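You operate a simulated robot arm through the tools that you are given. There is no shell and no other tool. Be economical: measure what you need, move in short steps, check, and stop when the job is done.

You are at the controls of a simulated two-armed robot. One attempt, no reset.

Task
Set the flow regulator to the figure on the setting plate.
Fine: hold the regulator with one hand. Draw off the red cap and stand it in the bench tray, turn the dial knob back to nought, then up to the plate's mark. The gear is cold and off its air, gas and current. Drop and topple nothing, pinch no finger. Set down upright: red cap.
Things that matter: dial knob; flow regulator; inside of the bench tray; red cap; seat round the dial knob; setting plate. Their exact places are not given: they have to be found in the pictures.

It is judged by the outcome, as a careful person would: the job done as asked, and still so three seconds after it is handed in. It fails if anything else is knocked over, pushed out of place, dropped, spilled or broken. A push-on lid holds only when it is set on centred and level and pressed home; a screw cap is set on level and turned clockwise until tight.

Robot
Two 7-joint arms with two-finger parallel grippers on one trunk, on a base that drives. Base frame: it is fixed to the floor where the robot stands at the start and does not move with it; the origin is under the middle of the robot, x ahead of it, y to its left, z up. Lengths are in m, angles in degrees, forces in N, time in s.
The left shoulder is at the start at [0.07, 0.134, 1.226], the right one opposite. With the tool pointing down near the work surface each hand reaches from about 0.1 to 0.64 m from the robot's upright axis, wherever it stands, measured 20 degrees to its own side. Places, roughly: dial knob [0.5, 0, 0.9]; inside of the bench tray [0.5, -0.3, 0.8]; seat round the dial knob [0.5, 0, 0.9]; setting plate [0.8, 0.1, 0.9]. Payload 1.57 kg a hand.
Tool frame (each hand has its own): the origin (TCP) lies between the finger pads and is the grasp point; the fingertips stand 0.03 m ahead of it; z points along the fingers, y is the line along which they close. The gripper opens to 0.08 m. The fingers are 0.017 m wide and 0.012 m thick; the gripper's body (0.04 by 0.082 m) begins 0.08 m behind the TCP.
Orientation is that of the tool frame in the base frame, as a unit quaternion [w, x, y, z]. With the fingers straight down and closing along the base's y, the tool's x points along the base's -x, its y along +y and its z along -z.

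Tools
- The arms move only by the tool send_rows. It takes "left_deltas", "right_deltas" or both (then of equal length, played together; a hand with none holds still); each is a list of rows, each a list of 7 numbers: the shift along the tool's x, y, z in units of 25 mm (1.0 is 25 mm), then the turn, a rotation vector about the tool's x, y, z in units of 5 degrees (1.0 is 5 degrees), then the opening, from 0 (shut) to 1 (fully open). In form: [[tx, ty, tz, rx, ry, rz, fingers], ...]. A call has 1 to 12 rows; each row shifts and turns the commanded pose from where the row before left it, along the tool's axes as they then stand. A call with a number of a shift or a turn outside -1 to 1 is refused whole. Rows are played at 5 a second. More than 0.05 m and 8.6 degrees between two rows, or a gripper value outside its range, and nothing of the call is played. Where a pose cannot be reached the arm comes as near as it can. A force on the tool above 80 N (or 10 N above the force at the start of the call, whichever is more), or a blocked arm, ends the call early, and 0.2 s more pass. Each finger travels about 0.153 m/s and halts on what it meets, pressing with about 42 N; the grip force reading is that of the motor and also rises with nothing between the fingers. The clock runs only during rows and for 0.2 s after the last one: add rows that do not move to give the fingers time. The reply holds the time, the measured pose of the TCP, the force on the tool along the base axes, the opening and the grip force, in the units named above and with some noise, with the torque about the TCP (base axes, N m) and any sound that the robot's microphone picked up.
- Cameras (640 x 400 px; columns grow to the right, rows downward): "scene" is now at [0.1252, 0.0047, 1.4509]; the picture's right is [-0.02, -1.00, 0.00], its down [-0.71, 0.01, -0.70] and it looks along [0.70, -0.01, -0.71] (base axes); focal length 258 px, centre (320, 200). "left" rides on the left gripper at [0.072, 0.007, -0.122] in its tool frame; the picture's right is [-0.09, 1.00, 0.00], its down [-0.84, -0.08, -0.54] and it looks along [-0.54, -0.05, 0.84] (tool axes); focal length 238 px, centre (320, 200). "right" rides on the right gripper at [0.072, -0.007, -0.122] in its tool frame; the picture's right is [0.09, 1.00, 0.00], its down [-0.84, 0.08, -0.54] and it looks along [-0.54, 0.05, 0.84] (tool axes); focal length 238 px, centre (320, 200).
- grab_frame(camera): a new picture of that camera. The clock stands still meanwhile.
- raise_lower(by): slides the trunk up (or, below 0, down) by that many m; the arms and the scene camera ride with it, the base frame stays. It gives what a move gives, with no picture.
- drive_base(legs): drives the robot by 1 to 6 legs, each [ahead, left, turn to the left] in m, m and degrees, along the robot's own axes; the way and the turn of a leg run together, so that a leg with both is an arc; at most 1.5 m and 180 degrees a leg. The arms and the cameras ride along, it lands a little off, and it stops where it bumps. It gives what a move gives.
- head_to(pan, tilt): turns the head with the scene camera to pan (to the left, within 86 degrees either way) and tilt (down, from -29 to 69), counted from straight ahead of the robot. It gives what a move gives.
- locate(camera, pixels): for up to 12 pixels [column, row] of the newest picture of that camera ("zoom" is the newest enlarged one), the place [x, y, z] in the base frame of the surface seen there, good to about 0.002 m, but the place of the scene camera against the robot may be out by one fixed shift of up to 0.018 m in any direction. The clock stands still meanwhile.
- inspect(camera, box): a new picture of the part [left, top, right, bottom] of that camera's present view, enlarged. The clock stands still meanwhile.
- job_done(): hands the job in; it is judged then, once.

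Work in short steps. Measure before you move; look again where a grasp or a placing could have gone wrong, and mend it. You have 80 turns and 70 pictures in all, those below and enlarged ones among them. Open the grippers and draw the arms clear of the work before you hand the job in, unless the task says otherwise; then end with one line.

The tools are called after "Call:" as name(argument=value, ...) on one line, values as JSON. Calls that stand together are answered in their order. send_rows: Moves the arms, as the interface text tells. Its arguments: {"type":"object","properties":{"left_deltas":{"type":"array"},"right_deltas":{"type":"array"}},"required":[]} The other tools are called the same way: raise_lower (by) slides the trunk up or down; drive_base (legs) drives the base; head_to (pan, tilt) turns the head that bears the scene camera; grab_frame (camera) takes a picture; locate (camera, pixels) gives the place of the surface under pixels of a picture; inspect (camera, box) takes an enlarged picture of a part of a camera's view; job_done () hands the job in.

At the start:

```text
time: 0.0
left_tool_pos: [0.4403, 0.0964, 1.1983]
left_tool_rot: [0.0, -0.001, 1.0, 0.0]
left_ft_force: [0.5, -0.5, 0.2]
left_ft_torque: [-0.01, 0.01, -0.01]
left_grip_width: 0.0803
left_gripper_force: 0.2
right_tool_pos: [0.4065, -0.1896, 1.2213]
right_tool_rot: [0.0, 0.0, 1.0, 0.0]
right_ft_force: [0.3, 0.4, -0.4]
right_ft_torque: [0.0, -0.03, -0.02]
right_grip_width: 0.08
right_gripper_force: 0.0
trunk travel left (down, up): [-0.8, 0.14]
robot x, y, heading: [-0.0022, 0.0008, 0.2]
head pan, tilt: [-0.9, 45.2]
```

scene: 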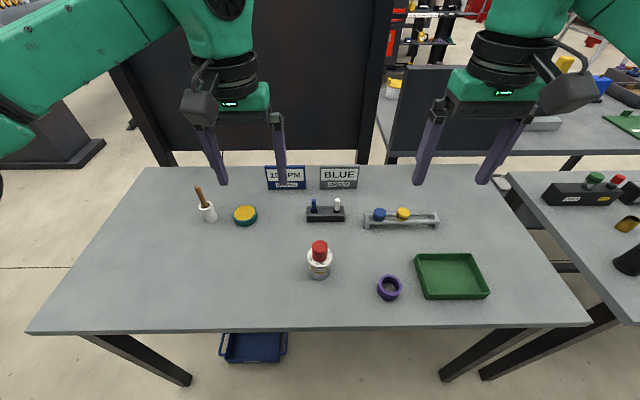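
right: 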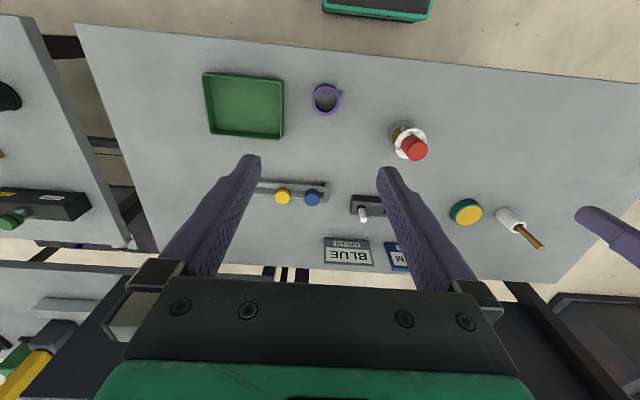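
left: 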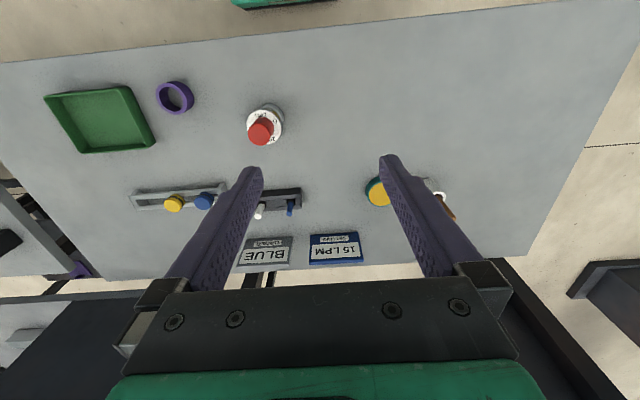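

I see the regulator with its red cap near scene pixel (319,260) and two plates at (286,178) and (339,177). I enlarge both.

Call:
inspect(camera="scene", box=[290, 230, 354, 290])

Call:
inspect(camera="scene", box=[255, 155, 375, 230])

Call:
inspect(camera="left", box=[225, 90, 305, 160])

```text
6.67 times, centred on (322, 260) of scene
```

zoom: 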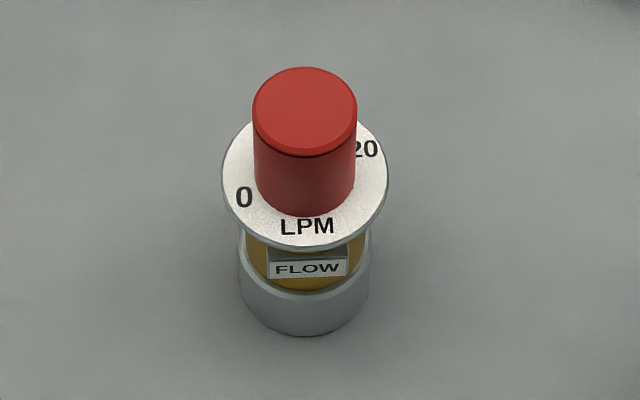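

```text
5.33 times, centred on (315, 192) of scene
```

zoom: 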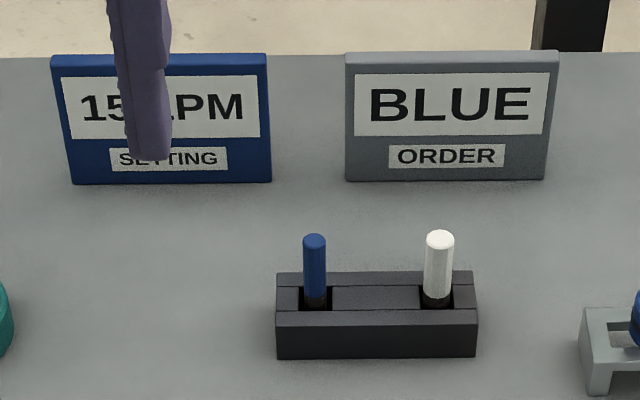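

```text
5.71 times, centred on (265, 125) of left
```

zoom: 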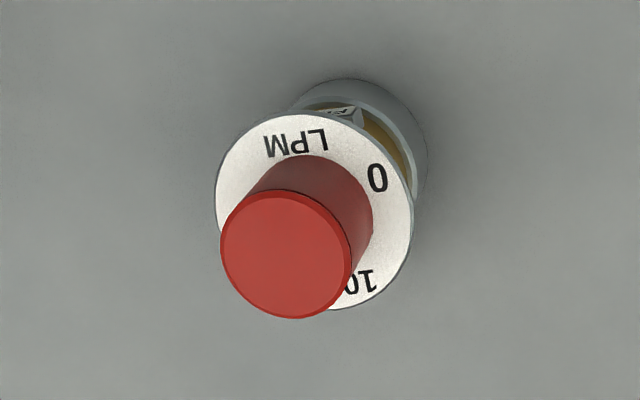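

The plate reads "15 LPM", partly covered by a finger, so I'll check it again later. I locate points on the regulator from the left hand's zoom picture (cap top, plate rim, base) and on the tray.

Call:
locate(camera="zoom", pixels=[[286, 255], [225, 250], [345, 255], [290, 315], [290, 195], [220, 180], [405, 200], [300, 118], [345, 305], [395, 90], [420, 150], [600, 200]])

Call:
locate(camera="left", pixels=[[47, 96], [128, 88], [80, 152], [154, 134], [100, 120], [90, 110], [120, 130], [173, 97]])

Call:
locate(camera="scene", pixels=[[320, 246], [311, 246], [328, 246], [450, 275], [388, 287]])

Call:
inspect(camera="left", box=[300, 225, 370, 270])

```text
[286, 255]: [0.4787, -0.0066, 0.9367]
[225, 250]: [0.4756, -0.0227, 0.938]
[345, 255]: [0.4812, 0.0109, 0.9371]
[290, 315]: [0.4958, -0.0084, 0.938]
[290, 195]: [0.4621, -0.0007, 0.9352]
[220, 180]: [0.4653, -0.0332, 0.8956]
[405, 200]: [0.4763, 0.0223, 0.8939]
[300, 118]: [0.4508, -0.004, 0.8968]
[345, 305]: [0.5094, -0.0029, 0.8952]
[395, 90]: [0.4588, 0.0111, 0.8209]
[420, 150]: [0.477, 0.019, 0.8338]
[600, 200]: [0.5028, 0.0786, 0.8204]
```

```text
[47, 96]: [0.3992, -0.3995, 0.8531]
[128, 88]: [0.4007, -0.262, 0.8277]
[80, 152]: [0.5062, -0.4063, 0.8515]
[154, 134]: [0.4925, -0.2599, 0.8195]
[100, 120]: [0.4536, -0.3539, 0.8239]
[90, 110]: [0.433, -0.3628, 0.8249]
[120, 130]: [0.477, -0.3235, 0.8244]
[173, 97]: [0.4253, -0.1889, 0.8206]
```

```text
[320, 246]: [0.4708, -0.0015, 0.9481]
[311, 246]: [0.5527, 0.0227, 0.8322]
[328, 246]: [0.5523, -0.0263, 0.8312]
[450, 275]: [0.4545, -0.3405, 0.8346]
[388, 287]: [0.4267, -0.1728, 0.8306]
```

```text
8.89 times, centred on (335, 248) of left
```

zoom: 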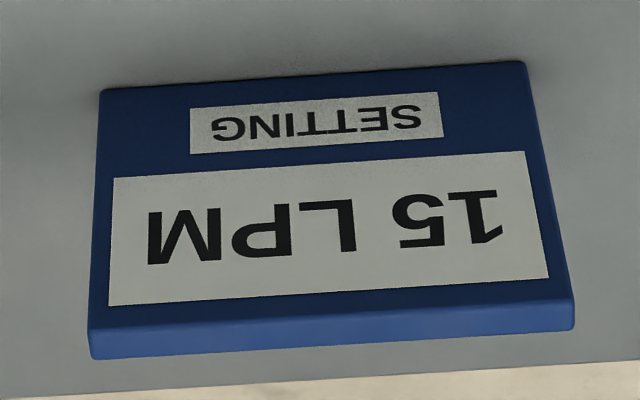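

Setting confirmed: 15 LPM. Cap: top at z≈0.937, about 34 mm across, centred at (0.479,-0.006). The scale plate is at z≈0.895 and r≈28 mm. The left hand will hold the body below the scale plate, coming in horizontally from the left, so I start turning it out and round.

Call:
send_rows(left_deltas=[[0, 1, 0, 0, 0, 0, 1], [0, 1, 0, 0, 0, 0, 1], [0, 1, 0, 0, 0, 0, 1], [0, 1, 0, 0, 0, 0, 1], [0, 1, 0, 0, 0, -1, 1], [0, 1, 0, 0, 0, -1, 1], [0, 0, 0, 0, 0, -1, 1], [0, 0, 0, 0, 0, -1, 1], [0, 0, 0, 0, 0, -1, 1], [0, 0, 0, 0, 0, -1, 1], [0, 0, 0, 0, 0, -1, 1], [0, 0, 0, 0, 0, -1, 1]])

Call:
send_rows(left_deltas=[[0, 0, 1, 0, 0, -1, 1], [0, 0, 1, 0, 0, -1, 1], [0, 0, 1, 0, 0, -1, 1], [0, 0, 1, 0, 0, -1, 1], [0, 0, 0, 0, 0, -1, 1], [0, 0, 0, 0, 0, -1, 1], [0, 0, 0, 0, 0, -1, 1], [0, 0, 0, 0, 0, -1, 1], [0, 0, 0, 0, 0, -1, 1], [0, 0, 0, 0, 0, -1, 1], [0, 0, 0, 0, 0, 0, 1]])

```text
time: 2.6
left_tool_pos: [0.4375, 0.2482, 1.1986]
left_tool_rot: [0.001, -0.344, 0.939, 0.0]
left_ft_force: [0.8, -0.2, -0.5]
left_ft_torque: [-0.03, -0.02, -0.01]
left_grip_width: 0.08
left_gripper_force: 0.1
right_tool_pos: [0.409, -0.1886, 1.2219]
right_tool_rot: [-0.001, 0.0, 1.0, 0.0]
right_ft_force: [-0.1, -0.7, 0.7]
right_ft_torque: [0.03, 0.0, 0.02]
right_grip_width: 0.0802
right_gripper_force: 0.2
trunk travel left (down, up): [-0.8, 0.14]
robot x, y, heading: [-0.0002, 0.0004, -0.3]
head pan, tilt: [-0.9, 45.2]
```

```text
time: 5.0
left_tool_pos: [0.4371, 0.2475, 1.0984]
left_tool_rot: [0.0, 0.709, -0.706, 0.0]
left_ft_force: [0.0, 0.0, 0.9]
left_ft_torque: [0.02, -0.01, 0.0]
left_grip_width: 0.0799
left_gripper_force: 0.1
right_tool_pos: [0.4081, -0.1899, 1.2219]
right_tool_rot: [0.001, 0.0, 1.0, 0.0]
right_ft_force: [1.1, 1.2, 0.3]
right_ft_torque: [0.0, -0.02, 0.03]
right_grip_width: 0.0799
right_gripper_force: 0.0
trunk travel left (down, up): [-0.8, 0.14]
robot x, y, heading: [-0.0017, -0.0002, -0.0]
head pan, tilt: [-0.9, 45.2]
```

Yaw is done: tool x is now along -Y. Next I tilt the fingers towards -Y by 60°.

Call:
send_rows(left_deltas=[[0, 0, 0, 0, 1, 0, 1], [0, 0, 0, 0, 1, 0, 1], [0, 0, 0, 0, 1, 0, 1], [0, 0, 0, 0, 1, 0, 1], [0, 0, 0, 0, 1, 0, 1], [0, 0, 0, 0, 1, 0, 1], [0, 0, 0, 0, 1, 0, 1], [0, 0, 0, 0, 1, 0, 1], [0, 0, 0, 0, 1, 0, 1], [0, 0, 0, 0, 1, 0, 1], [0, 0, 0, 0, 1, 0, 1], [0, 0, 0, 0, 1, 0, 1]])

Call:
grab_frame(camera="scene")

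Call:
grab_frame(camera="left")

```text
time: 7.6
left_tool_pos: [0.4378, 0.2473, 1.0971]
left_tool_rot: [-0.354, -0.612, 0.612, -0.354]
left_ft_force: [-0.1, 0.2, 0.0]
left_ft_torque: [-0.02, 0.0, -0.05]
left_grip_width: 0.0799
left_gripper_force: 0.1
right_tool_pos: [0.4084, -0.1899, 1.2202]
right_tool_rot: [0.0, 0.0, 1.0, -0.001]
right_ft_force: [-0.2, 0.4, -0.3]
right_ft_torque: [0.0, -0.01, -0.01]
right_grip_width: 0.0802
right_gripper_force: 0.1
trunk travel left (down, up): [-0.8, 0.14]
robot x, y, heading: [0.0006, 0.002, 0.0]
head pan, tilt: [-0.9, 45.2]
```

```text
62 pictures are left
```

scene: 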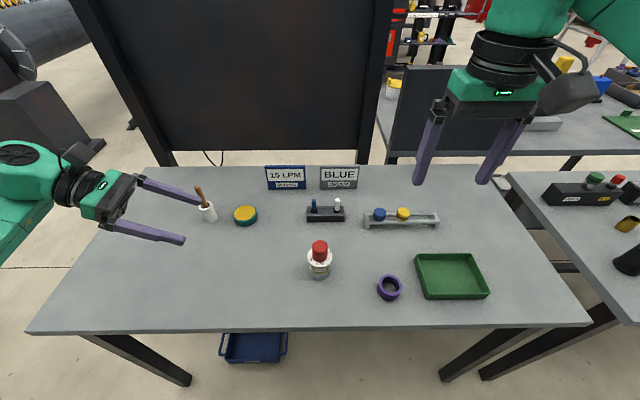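

```text
61 pictures are left
```

left: 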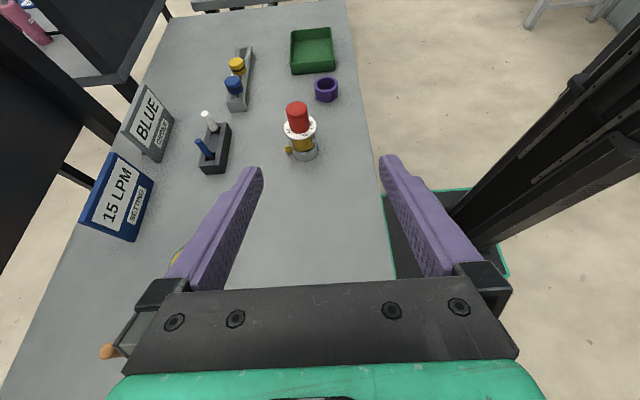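

The tilt works and all is clear. I zoom in on the regulator from the side.

Call:
inspect(camera="left", box=[270, 90, 340, 170])

Call:
locate(camera="scene", pixels=[[245, 214], [208, 216], [238, 224], [214, 220], [100, 333]])

```text
5.00 times, centred on (305, 130) of left
```

zoom: 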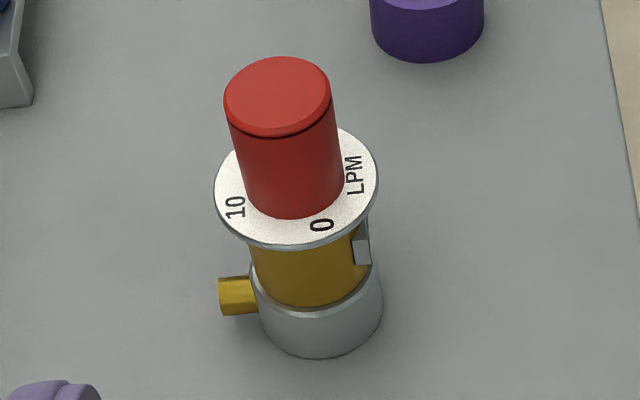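

```text
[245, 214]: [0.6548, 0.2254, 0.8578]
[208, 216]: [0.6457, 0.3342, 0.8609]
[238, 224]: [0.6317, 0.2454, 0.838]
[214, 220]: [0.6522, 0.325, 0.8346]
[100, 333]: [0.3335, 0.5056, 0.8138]
```

Call:
locate(camera="zoom", pixels=[[315, 355], [315, 312], [310, 302], [310, 255], [308, 244], [265, 320], [378, 300], [222, 295], [238, 280], [238, 312], [285, 95], [370, 245]])

```text
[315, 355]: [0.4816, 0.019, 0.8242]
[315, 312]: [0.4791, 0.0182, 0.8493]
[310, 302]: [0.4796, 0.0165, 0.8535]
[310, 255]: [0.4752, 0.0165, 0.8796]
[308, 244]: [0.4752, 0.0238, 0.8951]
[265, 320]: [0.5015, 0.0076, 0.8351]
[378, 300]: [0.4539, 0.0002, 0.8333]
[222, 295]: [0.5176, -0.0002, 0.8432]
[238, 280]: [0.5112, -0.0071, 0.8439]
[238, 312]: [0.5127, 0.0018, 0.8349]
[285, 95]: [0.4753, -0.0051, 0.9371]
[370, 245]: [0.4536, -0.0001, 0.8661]
```

The brass body is z≈0.853–0.891 with a nozzle on +X (below z 0.85) and a flat label face on -X (x≈0.4536). The left fingers closing along x at z≈0.868 will bear on the flat label and the brass. I tilt to 10° below horizontal and descend clear on the left.

Call:
send_rows(left_deltas=[[0, 0, 0, 0, 1, 0, 1], [0, 0, 0, 0, 1, 0, 1], [0, 0, 0, 0, 1, 0, 1], [0, 0, 0, 0, 1, 0, 1], [-0.915, -0.19, 0, 0, 0, 0, 1], [-0.915, -0.19, 0, 0, 0, 0, 1], [-0.915, -0.19, 0, 0, 0, 0, 1], [-0.915, -0.19, 0, 0, 0, 0, 1], [-0.915, -0.19, 0, 0, 0, 0, 1], [-0.915, -0.19, 0, 0, 0, 0, 1], [-0.915, -0.19, 0, 0, 0, 0, 1], [-0.915, -0.19, 0, 0, 0, 0, 1]])

Call:
send_rows(left_deltas=[[0, 0, 0.9, 0, 0, 0, 1], [0, 0, 0.9, 0, 0, 0, 1], [0, 0, 0.9, 0, 0, 0, 1], [0, 0, 0.9, 0, 0, 0, 1], [0, 0, 0.9, 0, 0, 0, 1], [0, 0, 0.9, 0, 0, 0, 1], [0, 0, 0.9, 0, 0, 0, 1], [0, 0, 0, 0, 0, 0, 1]])

Call:
grab_frame(camera="left")

Call:
grab_frame(camera="scene")

```text
time: 10.2
left_tool_pos: [0.4615, 0.2739, 0.9506]
left_tool_rot: [0.454, 0.542, -0.541, 0.455]
left_ft_force: [-0.6, -0.5, -0.2]
left_ft_torque: [0.02, 0.03, 0.0]
left_grip_width: 0.0799
left_gripper_force: 0.0
left hand out of reach, approached as far as the arm can: row 11, 12
right_tool_pos: [0.4086, -0.1899, 1.2237]
right_tool_rot: [0.0, 0.0, 1.0, 0.0]
right_ft_force: [-0.4, -0.4, 0.9]
right_ft_torque: [-0.03, 0.0, -0.03]
right_grip_width: 0.0801
right_gripper_force: 0.0
trunk travel left (down, up): [-0.8, 0.14]
robot x, y, heading: [0.0022, 0.0011, -0.1]
head pan, tilt: [-0.9, 45.2]
```

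```text
time: 12.0
left_tool_pos: [0.4607, 0.1189, 0.9244]
left_tool_rot: [0.454, 0.543, -0.541, 0.455]
left_ft_force: [0.2, 0.6, 0.5]
left_ft_torque: [0.0, -0.01, 0.01]
left_grip_width: 0.0798
left_gripper_force: 0.1
right_tool_pos: [0.4075, -0.1893, 1.2231]
right_tool_rot: [0.001, 0.0, 1.0, 0.001]
right_ft_force: [1.1, -0.2, -0.8]
right_ft_torque: [-0.02, 0.0, 0.0]
right_grip_width: 0.0803
right_gripper_force: 0.1
trunk travel left (down, up): [-0.8, 0.14]
robot x, y, heading: [0.0014, -0.0004, 0.1]
head pan, tilt: [-0.9, 45.2]
```

```text
59 pictures are left
```

left: 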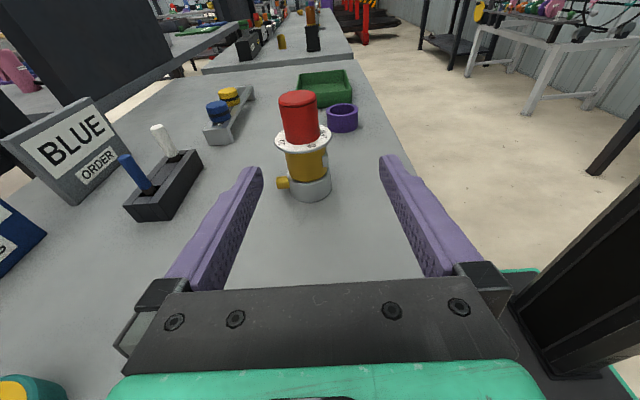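

```text
58 pictures are left
```

scene: 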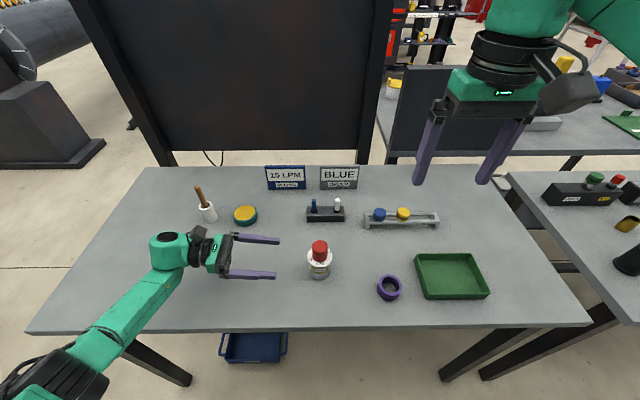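

The lower reach clipped further out. I line the hand up now (x +15 mm, z −36 mm) before going in, and check.

Call:
send_rows(left_deltas=[[-0.71, -0.31, 0.12, 0, 0, 0, 1], [-0.71, -0.31, 0.13, 0, 0, 0, 1], [0, 0, 0, 0, 0, 0, 1]])

Call:
inspect(camera="left", box=[230, 60, 400, 230])

Call:
locate(camera="zoom", pixels=[[320, 200], [320, 250], [320, 300]])

```text
time: 12.8
left_tool_pos: [0.4747, 0.1219, 0.8876]
left_tool_rot: [0.454, 0.542, -0.542, 0.455]
left_ft_force: [-0.8, 0.8, -0.7]
left_ft_torque: [0.0, 0.01, 0.01]
left_grip_width: 0.0801
left_gripper_force: 0.0
right_tool_pos: [0.4072, -0.1877, 1.2224]
right_tool_rot: [0.0, -0.001, 1.0, -0.001]
right_ft_force: [-0.7, 0.4, 0.0]
right_ft_torque: [-0.02, -0.01, -0.02]
right_grip_width: 0.0799
right_gripper_force: 0.1
trunk travel left (down, up): [-0.8, 0.14]
robot x, y, heading: [0.0015, -0.0004, 0.0]
head pan, tilt: [-0.9, 45.2]
```

```text
2.35 times, centred on (315, 145) of left
```

zoom: 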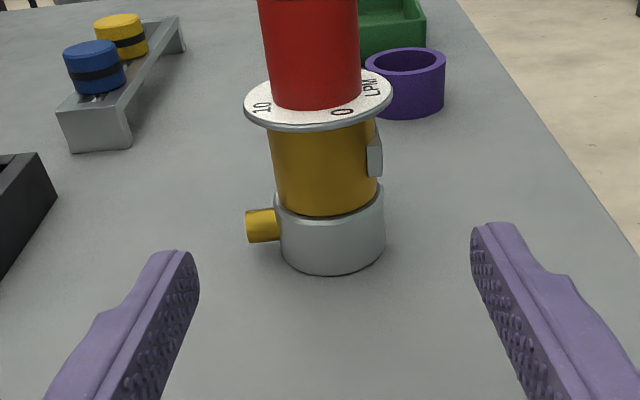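

```text
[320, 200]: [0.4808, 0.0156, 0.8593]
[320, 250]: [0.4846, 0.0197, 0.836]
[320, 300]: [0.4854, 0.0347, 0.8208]
```

I measure the body edges and the label face in this picture.

Call:
locate(camera="zoom", pixels=[[276, 180], [374, 150], [374, 174], [378, 165], [325, 135], [325, 210], [285, 230], [380, 240], [250, 225], [325, 125]])

```text
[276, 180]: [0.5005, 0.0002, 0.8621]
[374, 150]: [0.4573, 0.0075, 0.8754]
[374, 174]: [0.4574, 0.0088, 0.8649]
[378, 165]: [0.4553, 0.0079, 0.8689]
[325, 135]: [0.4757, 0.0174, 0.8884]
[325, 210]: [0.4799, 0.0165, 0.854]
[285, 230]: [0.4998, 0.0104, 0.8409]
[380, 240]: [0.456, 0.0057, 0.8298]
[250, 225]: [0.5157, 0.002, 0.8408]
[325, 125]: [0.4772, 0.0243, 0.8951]
```

The grip centre should be x≈0.478, z≈0.869. I move in along the fingers and stop with the TCP near y=0.004.

Call:
send_rows(left_deltas=[[0.1, -0.13, 0.8, 0, 0, 0, 1], [0, 0, 0.8, 0, 0, 0, 1], [0, 0, 0.8, 0, 0, 0, 1], [0, 0, 0.8, 0, 0, 0, 1], [0, 0, 0.8, 0, 0, 0, 1], [0, 0, 0.79, 0, 0, 0, 1], [0, 0, 0, 0, 0, 0, 1]])

Call:
grab_frame(camera="left")

Call:
inspect(camera="scene", box=[260, 220, 380, 295])

```text
time: 14.4
left_tool_pos: [0.4785, 0.0019, 0.8683]
left_tool_rot: [0.454, 0.542, -0.541, 0.455]
left_ft_force: [0.1, 0.7, 0.6]
left_ft_torque: [0.02, -0.01, 0.02]
left_grip_width: 0.0801
left_gripper_force: 0.1
right_tool_pos: [0.4074, -0.1894, 1.2211]
right_tool_rot: [0.001, 0.0, 1.0, 0.0]
right_ft_force: [0.3, -0.4, 0.4]
right_ft_torque: [0.02, -0.02, -0.01]
right_grip_width: 0.0801
right_gripper_force: 0.1
trunk travel left (down, up): [-0.8, 0.14]
robot x, y, heading: [-0.0019, -0.0011, 0.1]
head pan, tilt: [-0.9, 45.2]
```

```text
56 pictures are left
```

left: 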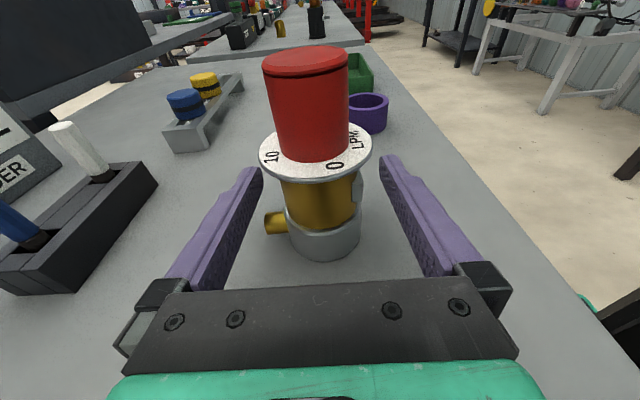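

```text
5.33 times, centred on (320, 258) of scene
```

zoom: 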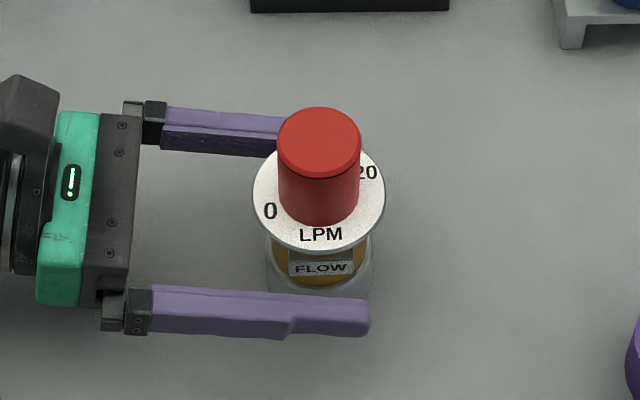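

The fingers straddle the body centrally (the body is at column ~322 in the left view). I close the left hand gradually.

Call:
send_rows(left_deltas=[[0, 0, 0, 0, 0, 0, 0.75], [0, 0, 0, 0, 0, 0, 0.65], [0, 0, 0, 0, 0, 0, 0.6], [0, 0, 0, 0, 0, 0, 0.57], [0, 0, 0, 0, 0, 0, 0.54], [0, 0, 0, 0, 0, 0, 0.5], [0, 0, 0, 0, 0, 0, 0], [0, 0, 0, 0, 0, 0, 0]])

Call:
grab_frame(camera="left")

Call:
inspect(camera="scene", box=[260, 220, 380, 295])

Call:
locate(camera="left", pixels=[[307, 60], [275, 75], [347, 70], [312, 120], [280, 130], [346, 130]])

```text
time: 16.2
left_tool_pos: [0.4793, 0.0022, 0.869]
left_tool_rot: [0.454, 0.542, -0.541, 0.455]
left_ft_force: [0.9, -0.4, 1.1]
left_ft_torque: [-0.04, 0.03, 0.02]
left_grip_width: 0.0445
left_gripper_force: 41.9
right_tool_pos: [0.4077, -0.19, 1.2226]
right_tool_rot: [0.0, 0.0, 1.0, 0.0]
right_ft_force: [-0.2, 1.1, 0.0]
right_ft_torque: [-0.04, -0.04, -0.01]
right_grip_width: 0.08
right_gripper_force: 0.0
trunk travel left (down, up): [-0.8, 0.14]
robot x, y, heading: [0.0038, -0.0037, 0.1]
head pan, tilt: [-0.9, 45.2]
```

```text
54 pictures are left
```

left: 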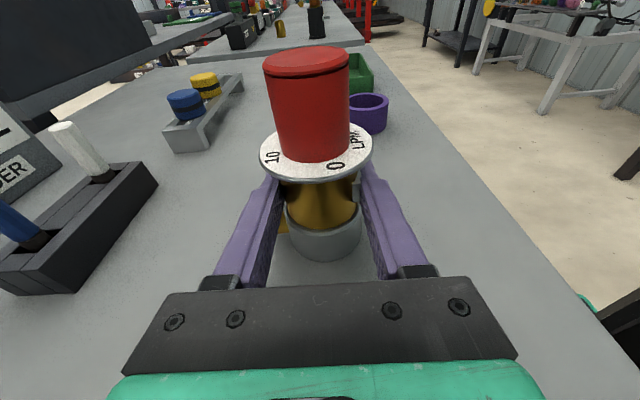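

```text
5.33 times, centred on (320, 258) of scene
```

zoom: 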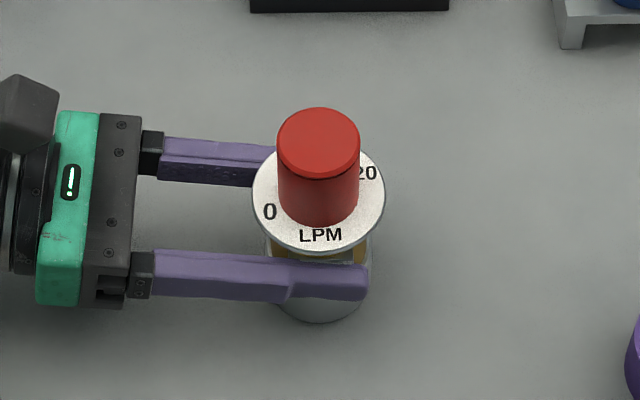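

```text
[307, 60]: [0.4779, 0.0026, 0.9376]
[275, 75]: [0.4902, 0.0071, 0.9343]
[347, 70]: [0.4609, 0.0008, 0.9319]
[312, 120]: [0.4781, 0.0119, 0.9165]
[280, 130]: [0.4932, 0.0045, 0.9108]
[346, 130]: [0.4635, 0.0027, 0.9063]
```

The grip is firm at 44.5 mm and the regulator hasn't shifted. The cap axis is about (0.478,-0.005). I bring the right hand above the cap with the fingers open.

Call:
send_rows(right_deltas=[[-0.35, 0.925, 0.96, 0, 0, 0, 1], [-0.35, 0.925, 0.96, 0, 0, 0, 1], [-0.35, 0.925, 0.96, 0, 0, 0, 1], [-0.35, 0.925, 0.96, 0, 0, 0, 1], [-0.35, 0.925, 0.96, 0, 0, 0, 1], [-0.35, 0.925, 0.96, 0, 0, 0, 1], [-0.35, 0.925, 0.96, 0, 0, 0, 1], [-0.35, 0.925, 0.96, 0, 0, 0, 1], [0, 0, 0, 0, 0, 0, 1]])

Call:
grab_frame(camera="right")

```text
time: 18.2
left_tool_pos: [0.4795, 0.0025, 0.8672]
left_tool_rot: [0.453, 0.543, -0.54, 0.456]
left_ft_force: [-0.4, 0.8, 0.0]
left_ft_torque: [-0.03, -0.02, 0.02]
left_grip_width: 0.0448
left_gripper_force: 41.6
right_tool_pos: [0.478, -0.0029, 1.0282]
right_tool_rot: [0.0, 0.001, 1.0, 0.0]
right_ft_force: [0.9, 0.3, 0.1]
right_ft_torque: [0.02, -0.01, 0.01]
right_grip_width: 0.0799
right_gripper_force: 0.0
trunk travel left (down, up): [-0.8, 0.14]
robot x, y, heading: [-0.0006, 0.0009, 0.2]
head pan, tilt: [-0.9, 45.2]
```

```text
52 pictures are left
```

right: 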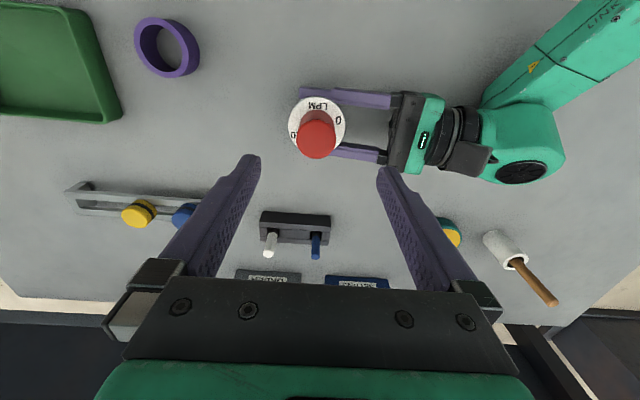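

The cap top is at (316,142) in the right view, so I measure its rim.

Call:
locate(camera="right", pixels=[[316, 142], [299, 141], [333, 141], [316, 124], [316, 156]])

```text
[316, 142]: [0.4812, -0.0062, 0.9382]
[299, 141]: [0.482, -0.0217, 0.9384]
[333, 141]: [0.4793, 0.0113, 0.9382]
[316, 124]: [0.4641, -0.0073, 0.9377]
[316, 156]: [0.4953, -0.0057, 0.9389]
```

The cap centre is (0.480,-0.005) with its top at z 0.938. I lower to TCP z≈0.934, leaving the tips 7 mm above the scale plate.

Call:
send_rows(right_deltas=[[-0.08, -0.08, 0.95, 0, 0, 0, 1], [0, 0, 0.95, 0, 0, 0, 1], [0, 0, 0.95, 0, 0, 0, 1], [0, 0, 0.9, 0, 0, 0, 1], [0, 0, 0, 0, 0, 0, 1]])

Call:
inspect(camera="scene", box=[260, 200, 380, 295])

Call:
grab_frame(camera="right")

```text
time: 19.4
left_tool_pos: [0.4779, 0.0015, 0.8688]
left_tool_rot: [0.454, 0.542, -0.541, 0.455]
left_ft_force: [-0.8, 0.1, 0.6]
left_ft_torque: [0.01, -0.06, -0.01]
left_grip_width: 0.0447
left_gripper_force: 42.3
right_tool_pos: [0.4796, -0.005, 0.9331]
right_tool_rot: [0.0, -0.001, 1.0, 0.001]
right_ft_force: [0.1, -0.6, -0.2]
right_ft_torque: [0.01, -0.01, -0.01]
right_grip_width: 0.0799
right_gripper_force: 0.1
trunk travel left (down, up): [-0.8, 0.14]
robot x, y, heading: [0.0001, -0.0004, 0.1]
head pan, tilt: [-0.9, 45.2]
```

```text
4.21 times, centred on (320, 248) of scene
```

zoom: 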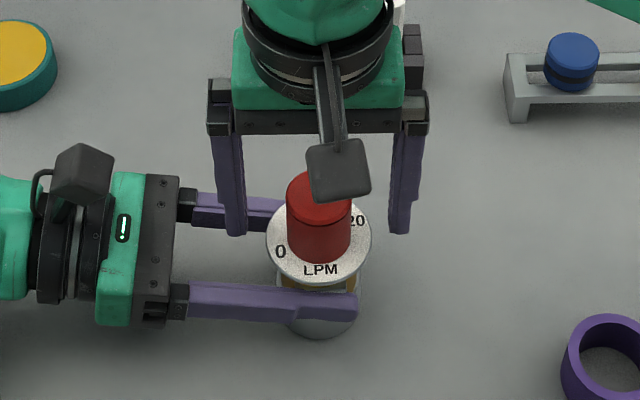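

```text
50 pictures are left
```

right: 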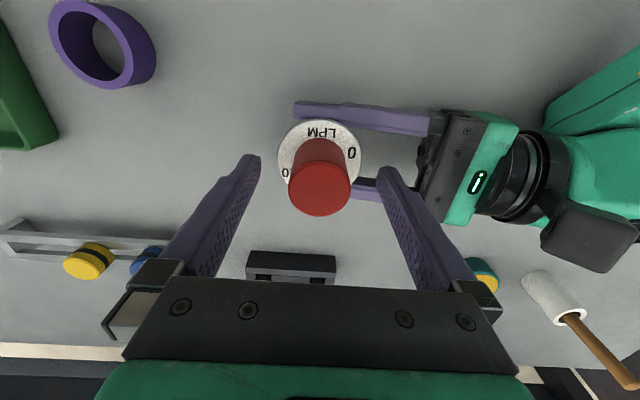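

The cap is centred between the open fingers, so I close on it gradually.

Call:
send_rows(right_deltas=[[0, 0, 0, 0, 0, 0, 0.7], [0, 0, 0, 0, 0, 0, 0.55], [0, 0, 0, 0, 0, 0, 0.48], [0, 0, 0, 0, 0, 0, 0.42], [0, 0, 0, 0, 0, 0, 0.38], [0, 0, 0, 0, 0, 0, 0], [0, 0, 0, 0, 0, 0, 0]])

```text
time: 21.0
left_tool_pos: [0.4782, 0.0016, 0.8674]
left_tool_rot: [0.454, 0.542, -0.54, 0.456]
left_ft_force: [-0.6, 3.9, 1.0]
left_ft_torque: [-0.17, -0.07, -0.28]
left_grip_width: 0.0446
left_gripper_force: 42.2
right_tool_pos: [0.4798, -0.0055, 0.9328]
right_tool_rot: [0.0, 0.0, 1.0, -0.001]
right_ft_force: [0.4, -3.6, 0.5]
right_ft_torque: [-0.01, -0.02, 0.27]
right_grip_width: 0.0359
right_gripper_force: 41.9
trunk travel left (down, up): [-0.8, 0.14]
robot x, y, heading: [-0.0019, -0.0014, -0.1]
head pan, tilt: [-0.9, 45.2]
```

The cap is gripped at 36 mm. I draw it straight up gently and watch the forces.

Call:
send_rows(right_deltas=[[0, 0, -0.15, 0, 0, 0, 0], [0, 0, -0.15, 0, 0, 0, 0], [0, 0, -0.3, 0, 0, 0, 0], [0, 0, -0.4, 0, 0, 0, 0]])

Call:
inspect(camera="scene", box=[260, 200, 380, 295])

```text
time: 22.0
left_tool_pos: [0.4786, 0.001, 0.8697]
left_tool_rot: [0.453, 0.543, -0.541, 0.455]
left_ft_force: [0.5, 0.7, -0.4]
left_ft_torque: [0.07, -0.08, 0.02]
left_grip_width: 0.0446
left_gripper_force: 42.1
right_tool_pos: [0.4795, -0.0058, 0.9596]
right_tool_rot: [0.0, 0.0, 1.0, 0.0]
right_ft_force: [0.2, -0.6, -0.6]
right_ft_torque: [0.03, 0.01, 0.01]
right_grip_width: 0.0356
right_gripper_force: 41.4
trunk travel left (down, up): [-0.8, 0.14]
robot x, y, heading: [-0.0016, 0.0008, 0.0]
head pan, tilt: [-0.9, 45.2]
```

```text
4.21 times, centred on (320, 248) of scene
```

zoom: 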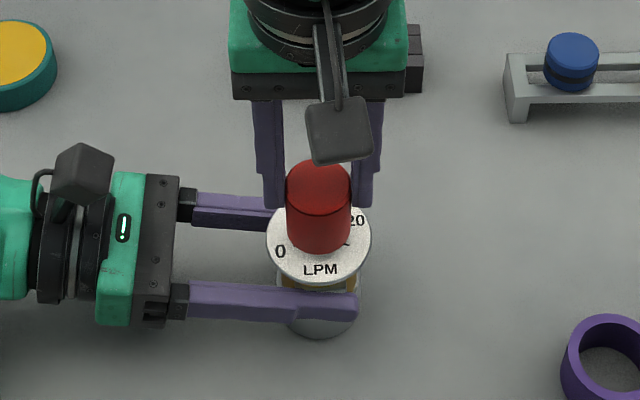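

The cap is rising and the forces are back to nil. I lift another 60 mm and look at the dial.

Call:
send_rows(right_deltas=[[0, 0, -0.8, 0, 0, 0, 0], [0, 0, -0.8, 0, 0, 0, 0], [0, 0, -0.9, 0, 0, 0, 0], [0, 0, -0.9, 0, 0, 0, 0], [0, 0, 0, 0, 0, 0, 0]])

Call:
inspect(camera="scene", box=[270, 200, 390, 290])

Call:
grab_frame(camera="right")

Call:
inspect(camera="left", box=[240, 50, 400, 200])

```text
time: 23.2
left_tool_pos: [0.4777, 0.0008, 0.8681]
left_tool_rot: [0.454, 0.542, -0.541, 0.455]
left_ft_force: [-1.0, -0.3, 1.6]
left_ft_torque: [0.08, 0.01, 0.01]
left_grip_width: 0.0448
left_gripper_force: 42.2
right_tool_pos: [0.4796, -0.0046, 1.0464]
right_tool_rot: [-0.001, 0.0, 1.0, 0.0]
right_ft_force: [0.4, 0.2, -0.4]
right_ft_torque: [0.01, 0.02, 0.04]
right_grip_width: 0.0357
right_gripper_force: 42.0
trunk travel left (down, up): [-0.8, 0.14]
robot x, y, heading: [0.0017, 0.0023, -0.0]
head pan, tilt: [-0.9, 45.2]
```

```text
4.44 times, centred on (330, 245) of scene
```

zoom: 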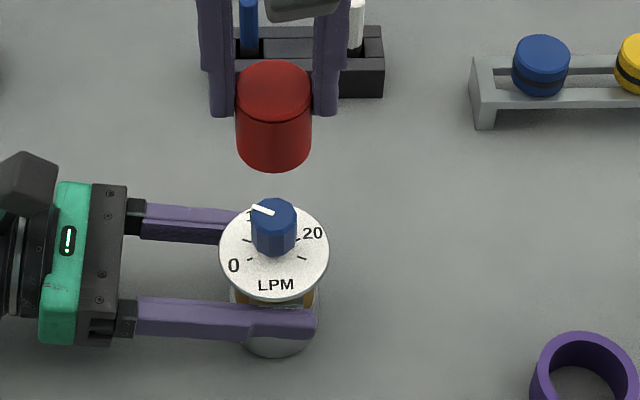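

```text
47 pictures are left
```

right: 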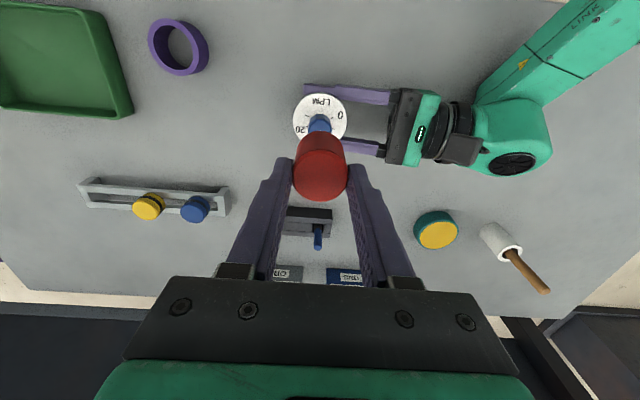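

```text
2.67 times, centred on (320, 125) of left
```

zoom: 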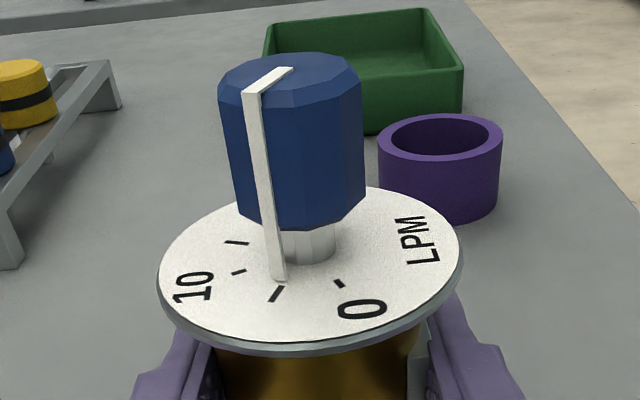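

The cap is free and the blue knob's pointer stands near the 5 region. Now I carry the cap at height to above the tray, then measure the tray.

Call:
send_rows(right_deltas=[[0.1, -1, 0, 0, 0, 0, 0], [0.1, -1, 0, 0, 0, 0, 0], [0.1, -1, 0, 0, 0, 0, 0], [0.1, -1, 0, 0, 0, 0, 0], [0.1, -1, 0, 0, 0, 0, 0], [0.1, -1, 0, 0, 0, 0, 0], [0.1, -1, 0, 0, 0, 0, 0], [0.1, -1, 0, 0, 0, 0, 0], [0.1, -1, 0, 0, 0, 0, 0], [0.1, -1, 0, 0, 0, 0, 0], [0.06, -1, 0, 0, 0, 0, 0], [0, -1, 0, 0, 0, 0, 0]])

Call:
grab_frame(camera="right")

Call:
inspect(camera="scene", box=[290, 225, 350, 285])

```text
time: 25.8
left_tool_pos: [0.4791, 0.0016, 0.8678]
left_tool_rot: [0.454, 0.542, -0.541, 0.455]
left_ft_force: [-0.1, -0.4, 0.2]
left_ft_torque: [0.0, 0.0, 0.0]
left_grip_width: 0.0447
left_gripper_force: 42.7
right_tool_pos: [0.4549, -0.3068, 1.0458]
right_tool_rot: [0.0, 0.001, 1.0, 0.0]
right_ft_force: [-0.2, -0.4, 0.6]
right_ft_torque: [-0.01, -0.01, 0.0]
right_grip_width: 0.0357
right_gripper_force: 42.2
trunk travel left (down, up): [-0.8, 0.14]
robot x, y, heading: [-0.0038, 0.0003, 0.1]
head pan, tilt: [-0.9, 45.2]
```

```text
45 pictures are left
```

right: 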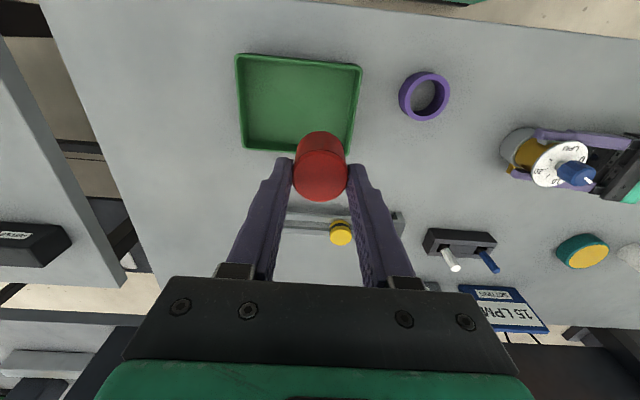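

```text
6.67 times, centred on (320, 255) of scene
```

zoom: 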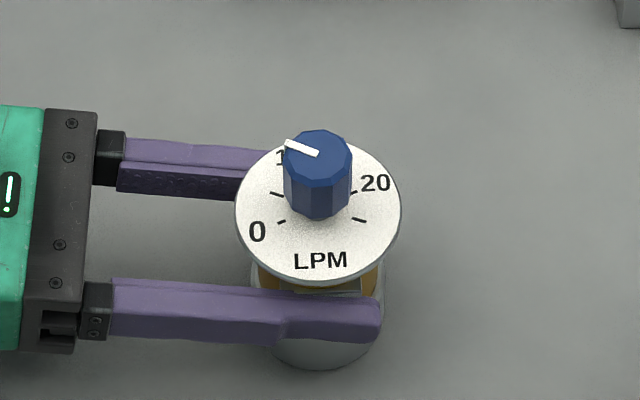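

I measure the tray's inner floor and rims in the right view.

Call:
locate(camera="right", pixels=[[250, 65], [350, 72], [250, 140], [300, 100], [270, 120], [237, 55], [362, 66], [240, 146]])

```text
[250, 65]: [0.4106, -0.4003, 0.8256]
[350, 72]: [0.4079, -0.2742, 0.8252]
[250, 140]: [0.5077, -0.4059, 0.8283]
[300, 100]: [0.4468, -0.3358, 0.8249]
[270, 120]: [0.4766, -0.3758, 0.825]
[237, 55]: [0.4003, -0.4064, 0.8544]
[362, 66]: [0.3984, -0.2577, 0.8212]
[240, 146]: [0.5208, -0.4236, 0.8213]
```

The tray interior is about x 0.405–0.508, y −0.402…−0.272, with the floor at z 0.825. I centre over it and lower to just above contact.

Call:
send_rows(right_deltas=[[-0.03, -0.6, 0, 0, 0, 0, 0], [-0.03, -0.6, 0, 0, 0, 0, 0], [0, 0, 0.9, 0, 0, 0, 0], [0, 0, 0.9, 0, 0, 0, 0], [0, 0, 0.9, 0, 0, 0, 0], [0, 0, 0.9, 0, 0, 0, 0], [0, 0, 0.9, 0, 0, 0, 0], [0, 0, 0.9, 0, 0, 0, 0], [0, 0, 0.9, 0, 0, 0, 0], [0, 0, 0.7, 0, 0, 0, 0], [0, 0, 0, 0, 0, 0, 0]])

Call:
inspect(camera="scene", box=[390, 210, 510, 310])

Call:
grab_frame(camera="right")

```text
time: 28.2
left_tool_pos: [0.4779, 0.0026, 0.8693]
left_tool_rot: [0.453, 0.542, -0.541, 0.456]
left_ft_force: [0.3, 0.1, -2.1]
left_ft_torque: [0.03, 0.02, -0.01]
left_grip_width: 0.0444
left_gripper_force: 42.4
right_tool_pos: [0.456, -0.3387, 0.8748]
right_tool_rot: [0.007, 0.0, 1.0, -0.001]
right_ft_force: [7.0, -9.8, 37.3]
right_ft_torque: [-0.36, -0.16, 0.0]
right_grip_width: 0.0361
right_gripper_force: 41.5
trunk travel left (down, up): [-0.8, 0.14]
robot x, y, heading: [0.0, -0.0002, 0.0]
head pan, tilt: [-0.9, 45.2]
```

```text
4.00 times, centred on (450, 260) of scene
```

zoom: 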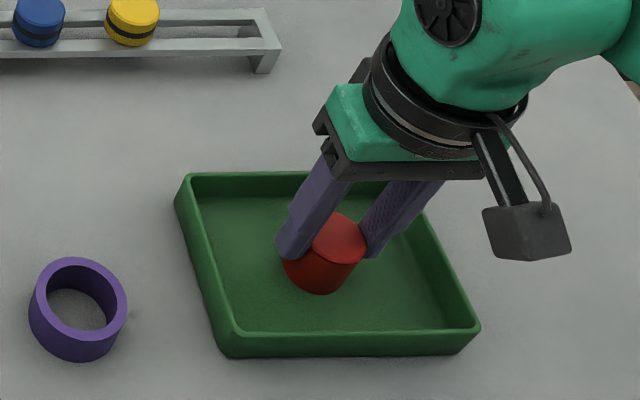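

```text
42 pictures are left
```

right: 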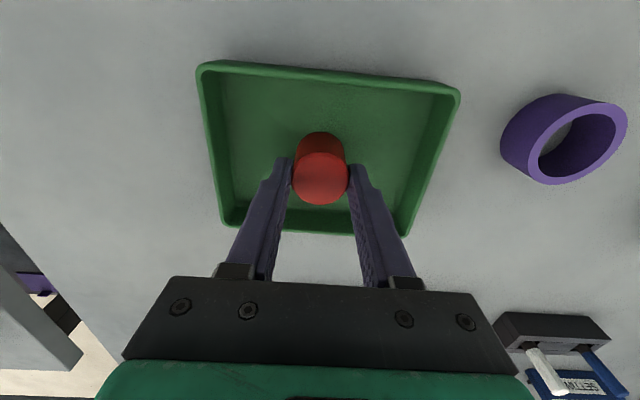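

The cap reached the floor early with 37 N on it, so it had slid a bit in the grip. I ease the commanded height up until the force is small.

Call:
send_rows(right_deltas=[[0, 0, -0.15, 0, 0, 0, 0], [0, 0, -0.12, 0, 0, 0, 0], [0, 0, 0, 0, 0, 0, 0]])

Call:
inspect(camera="right", box=[260, 110, 380, 220])

```text
time: 29.0
left_tool_pos: [0.4783, 0.0008, 0.8688]
left_tool_rot: [-0.454, -0.541, 0.542, -0.455]
left_ft_force: [0.1, -0.1, 6.6]
left_ft_torque: [0.14, 0.14, 0.02]
left_grip_width: 0.0447
left_gripper_force: 41.8
right_tool_pos: [0.4543, -0.3364, 0.8772]
right_tool_rot: [-0.002, -0.001, 1.0, 0.0]
right_ft_force: [0.6, 0.8, -0.3]
right_ft_torque: [0.0, 0.02, -0.02]
right_grip_width: 0.0354
right_gripper_force: 42.3
trunk travel left (down, up): [-0.8, 0.14]
robot x, y, heading: [0.0026, 0.0003, 0.2]
head pan, tilt: [-0.9, 45.2]
```

```text
3.64 times, centred on (320, 165) of right
```

zoom: 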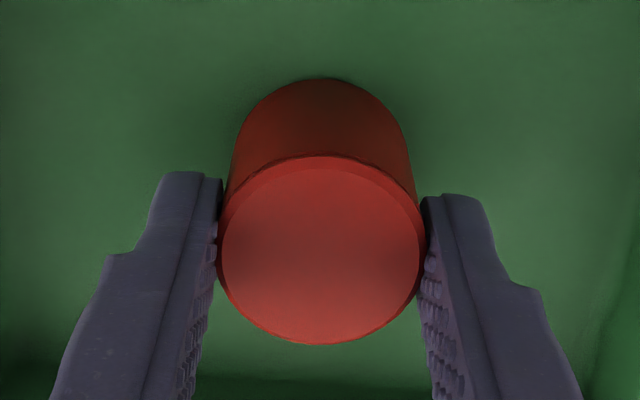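

The force is now zero. I check the cap top's height and levelness.

Call:
locate(camera="zoom", pixels=[[320, 250], [240, 250], [400, 250], [320, 180], [320, 325], [320, 60]])

Call:
send_rows(right_deltas=[[0, 0, 0.06, 0, 0, 0, 0], [0, 0, 0, 0, 0, 0, 0]])

```text
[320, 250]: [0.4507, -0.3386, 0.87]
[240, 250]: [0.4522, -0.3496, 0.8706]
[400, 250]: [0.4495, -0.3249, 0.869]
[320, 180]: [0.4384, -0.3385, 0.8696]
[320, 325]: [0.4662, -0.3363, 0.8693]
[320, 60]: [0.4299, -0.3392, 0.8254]
```

```text
time: 29.6
left_tool_pos: [0.4781, 0.0008, 0.8677]
left_tool_rot: [0.455, 0.541, -0.541, 0.456]
left_ft_force: [-0.1, 0.7, 6.3]
left_ft_torque: [0.03, 0.14, 0.0]
left_grip_width: 0.0447
left_gripper_force: 41.9
right_tool_pos: [0.4544, -0.3379, 0.876]
right_tool_rot: [0.0, 0.0, 1.0, 0.0]
right_ft_force: [0.3, 0.0, -0.6]
right_ft_torque: [0.0, 0.01, -0.02]
right_grip_width: 0.0358
right_gripper_force: 41.8
trunk travel left (down, up): [-0.8, 0.14]
robot x, y, heading: [0.0005, 0.0023, -0.1]
head pan, tilt: [-0.9, 45.2]
```

The cap is level and still about a millimetre off the floor. I lower it in small steps until contact.

Call:
send_rows(right_deltas=[[0, 0, 0.05, 0, 0, 0, 0], [0, 0, 0, 0, 0, 0, 0]])

```text
time: 30.2
left_tool_pos: [0.4779, 0.0002, 0.8671]
left_tool_rot: [0.454, 0.542, -0.541, 0.456]
left_ft_force: [-0.5, 0.4, 4.9]
left_ft_torque: [-0.08, 0.1, -0.05]
left_grip_width: 0.0447
left_gripper_force: 42.3
right_tool_pos: [0.4554, -0.3367, 0.8757]
right_tool_rot: [0.0, 0.0, 1.0, 0.0]
right_ft_force: [1.3, 0.3, 0.0]
right_ft_torque: [0.01, -0.01, -0.02]
right_grip_width: 0.0356
right_gripper_force: 42.1
trunk travel left (down, up): [-0.8, 0.14]
robot x, y, heading: [0.0001, 0.0001, 0.3]
head pan, tilt: [-0.9, 45.2]
```

Call:
send_rows(right_deltas=[[0, 0, 0.05, 0, 0, 0, 0], [0, 0, 0, 0, 0, 0, 0]])

```text
time: 30.8
left_tool_pos: [0.4777, 0.0017, 0.8687]
left_tool_rot: [0.454, 0.542, -0.541, 0.455]
left_ft_force: [-0.4, 0.4, -1.6]
left_ft_torque: [0.02, 0.0, 0.01]
left_grip_width: 0.0445
left_gripper_force: 42.0
right_tool_pos: [0.4556, -0.3365, 0.8749]
right_tool_rot: [0.002, 0.0, 1.0, 0.0]
right_ft_force: [-0.8, -2.3, 11.0]
right_ft_torque: [-0.16, -0.08, -0.05]
right_grip_width: 0.0358
right_gripper_force: 41.9
trunk travel left (down, up): [-0.8, 0.14]
robot x, y, heading: [0.0003, -0.0019, 0.1]
head pan, tilt: [-0.9, 45.2]
```

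Contact is light at 11 N. I ease back a hair, open gradually and lift off.

Call:
send_rows(right_deltas=[[0, 0, -0.02, 0, 0, 0, 0], [0, 0, 0, 0, 0, 0, 0.46], [0, 0, 0, 0, 0, 0, 0.52], [0, 0, 0, 0, 0, 0, 0.65], [0, 0, 0, 0, 0, 0, 0.75], [0, 0, -0.5, 0, 0, 0, 0.75], [0, 0, -0.9, 0, 0, 0, 0.75], [0, 0, -1, 0, 0, 0, 0.75], [0, 0, -1, 0, 0, 0, 0.75], [0, 0, -1, 0, 0, 0, 0.75]])

Call:
grab_frame(camera="right")

Call:
inspect(camera="scene", box=[390, 210, 510, 310])

```text
time: 33.0
left_tool_pos: [0.4785, 0.0013, 0.8688]
left_tool_rot: [0.454, 0.542, -0.542, 0.454]
left_ft_force: [-0.6, 0.8, 2.5]
left_ft_torque: [0.03, 0.08, 0.02]
left_grip_width: 0.0447
left_gripper_force: 42.3
right_tool_pos: [0.4533, -0.3361, 0.9838]
right_tool_rot: [-0.001, 0.0, 1.0, 0.0]
right_ft_force: [0.1, -0.2, -0.4]
right_ft_torque: [-0.03, 0.02, -0.01]
right_grip_width: 0.0599
right_gripper_force: 0.0
trunk travel left (down, up): [-0.8, 0.14]
robot x, y, heading: [0.0014, 0.0005, 0.0]
head pan, tilt: [-0.9, 45.2]
```

```text
40 pictures are left
```

right: 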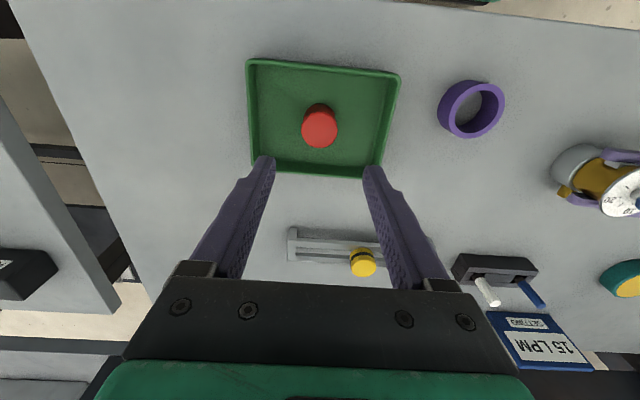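

```text
4.00 times, centred on (450, 260) of scene
```

zoom: 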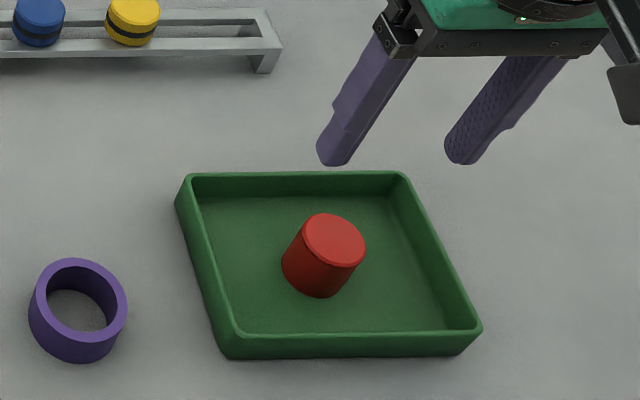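

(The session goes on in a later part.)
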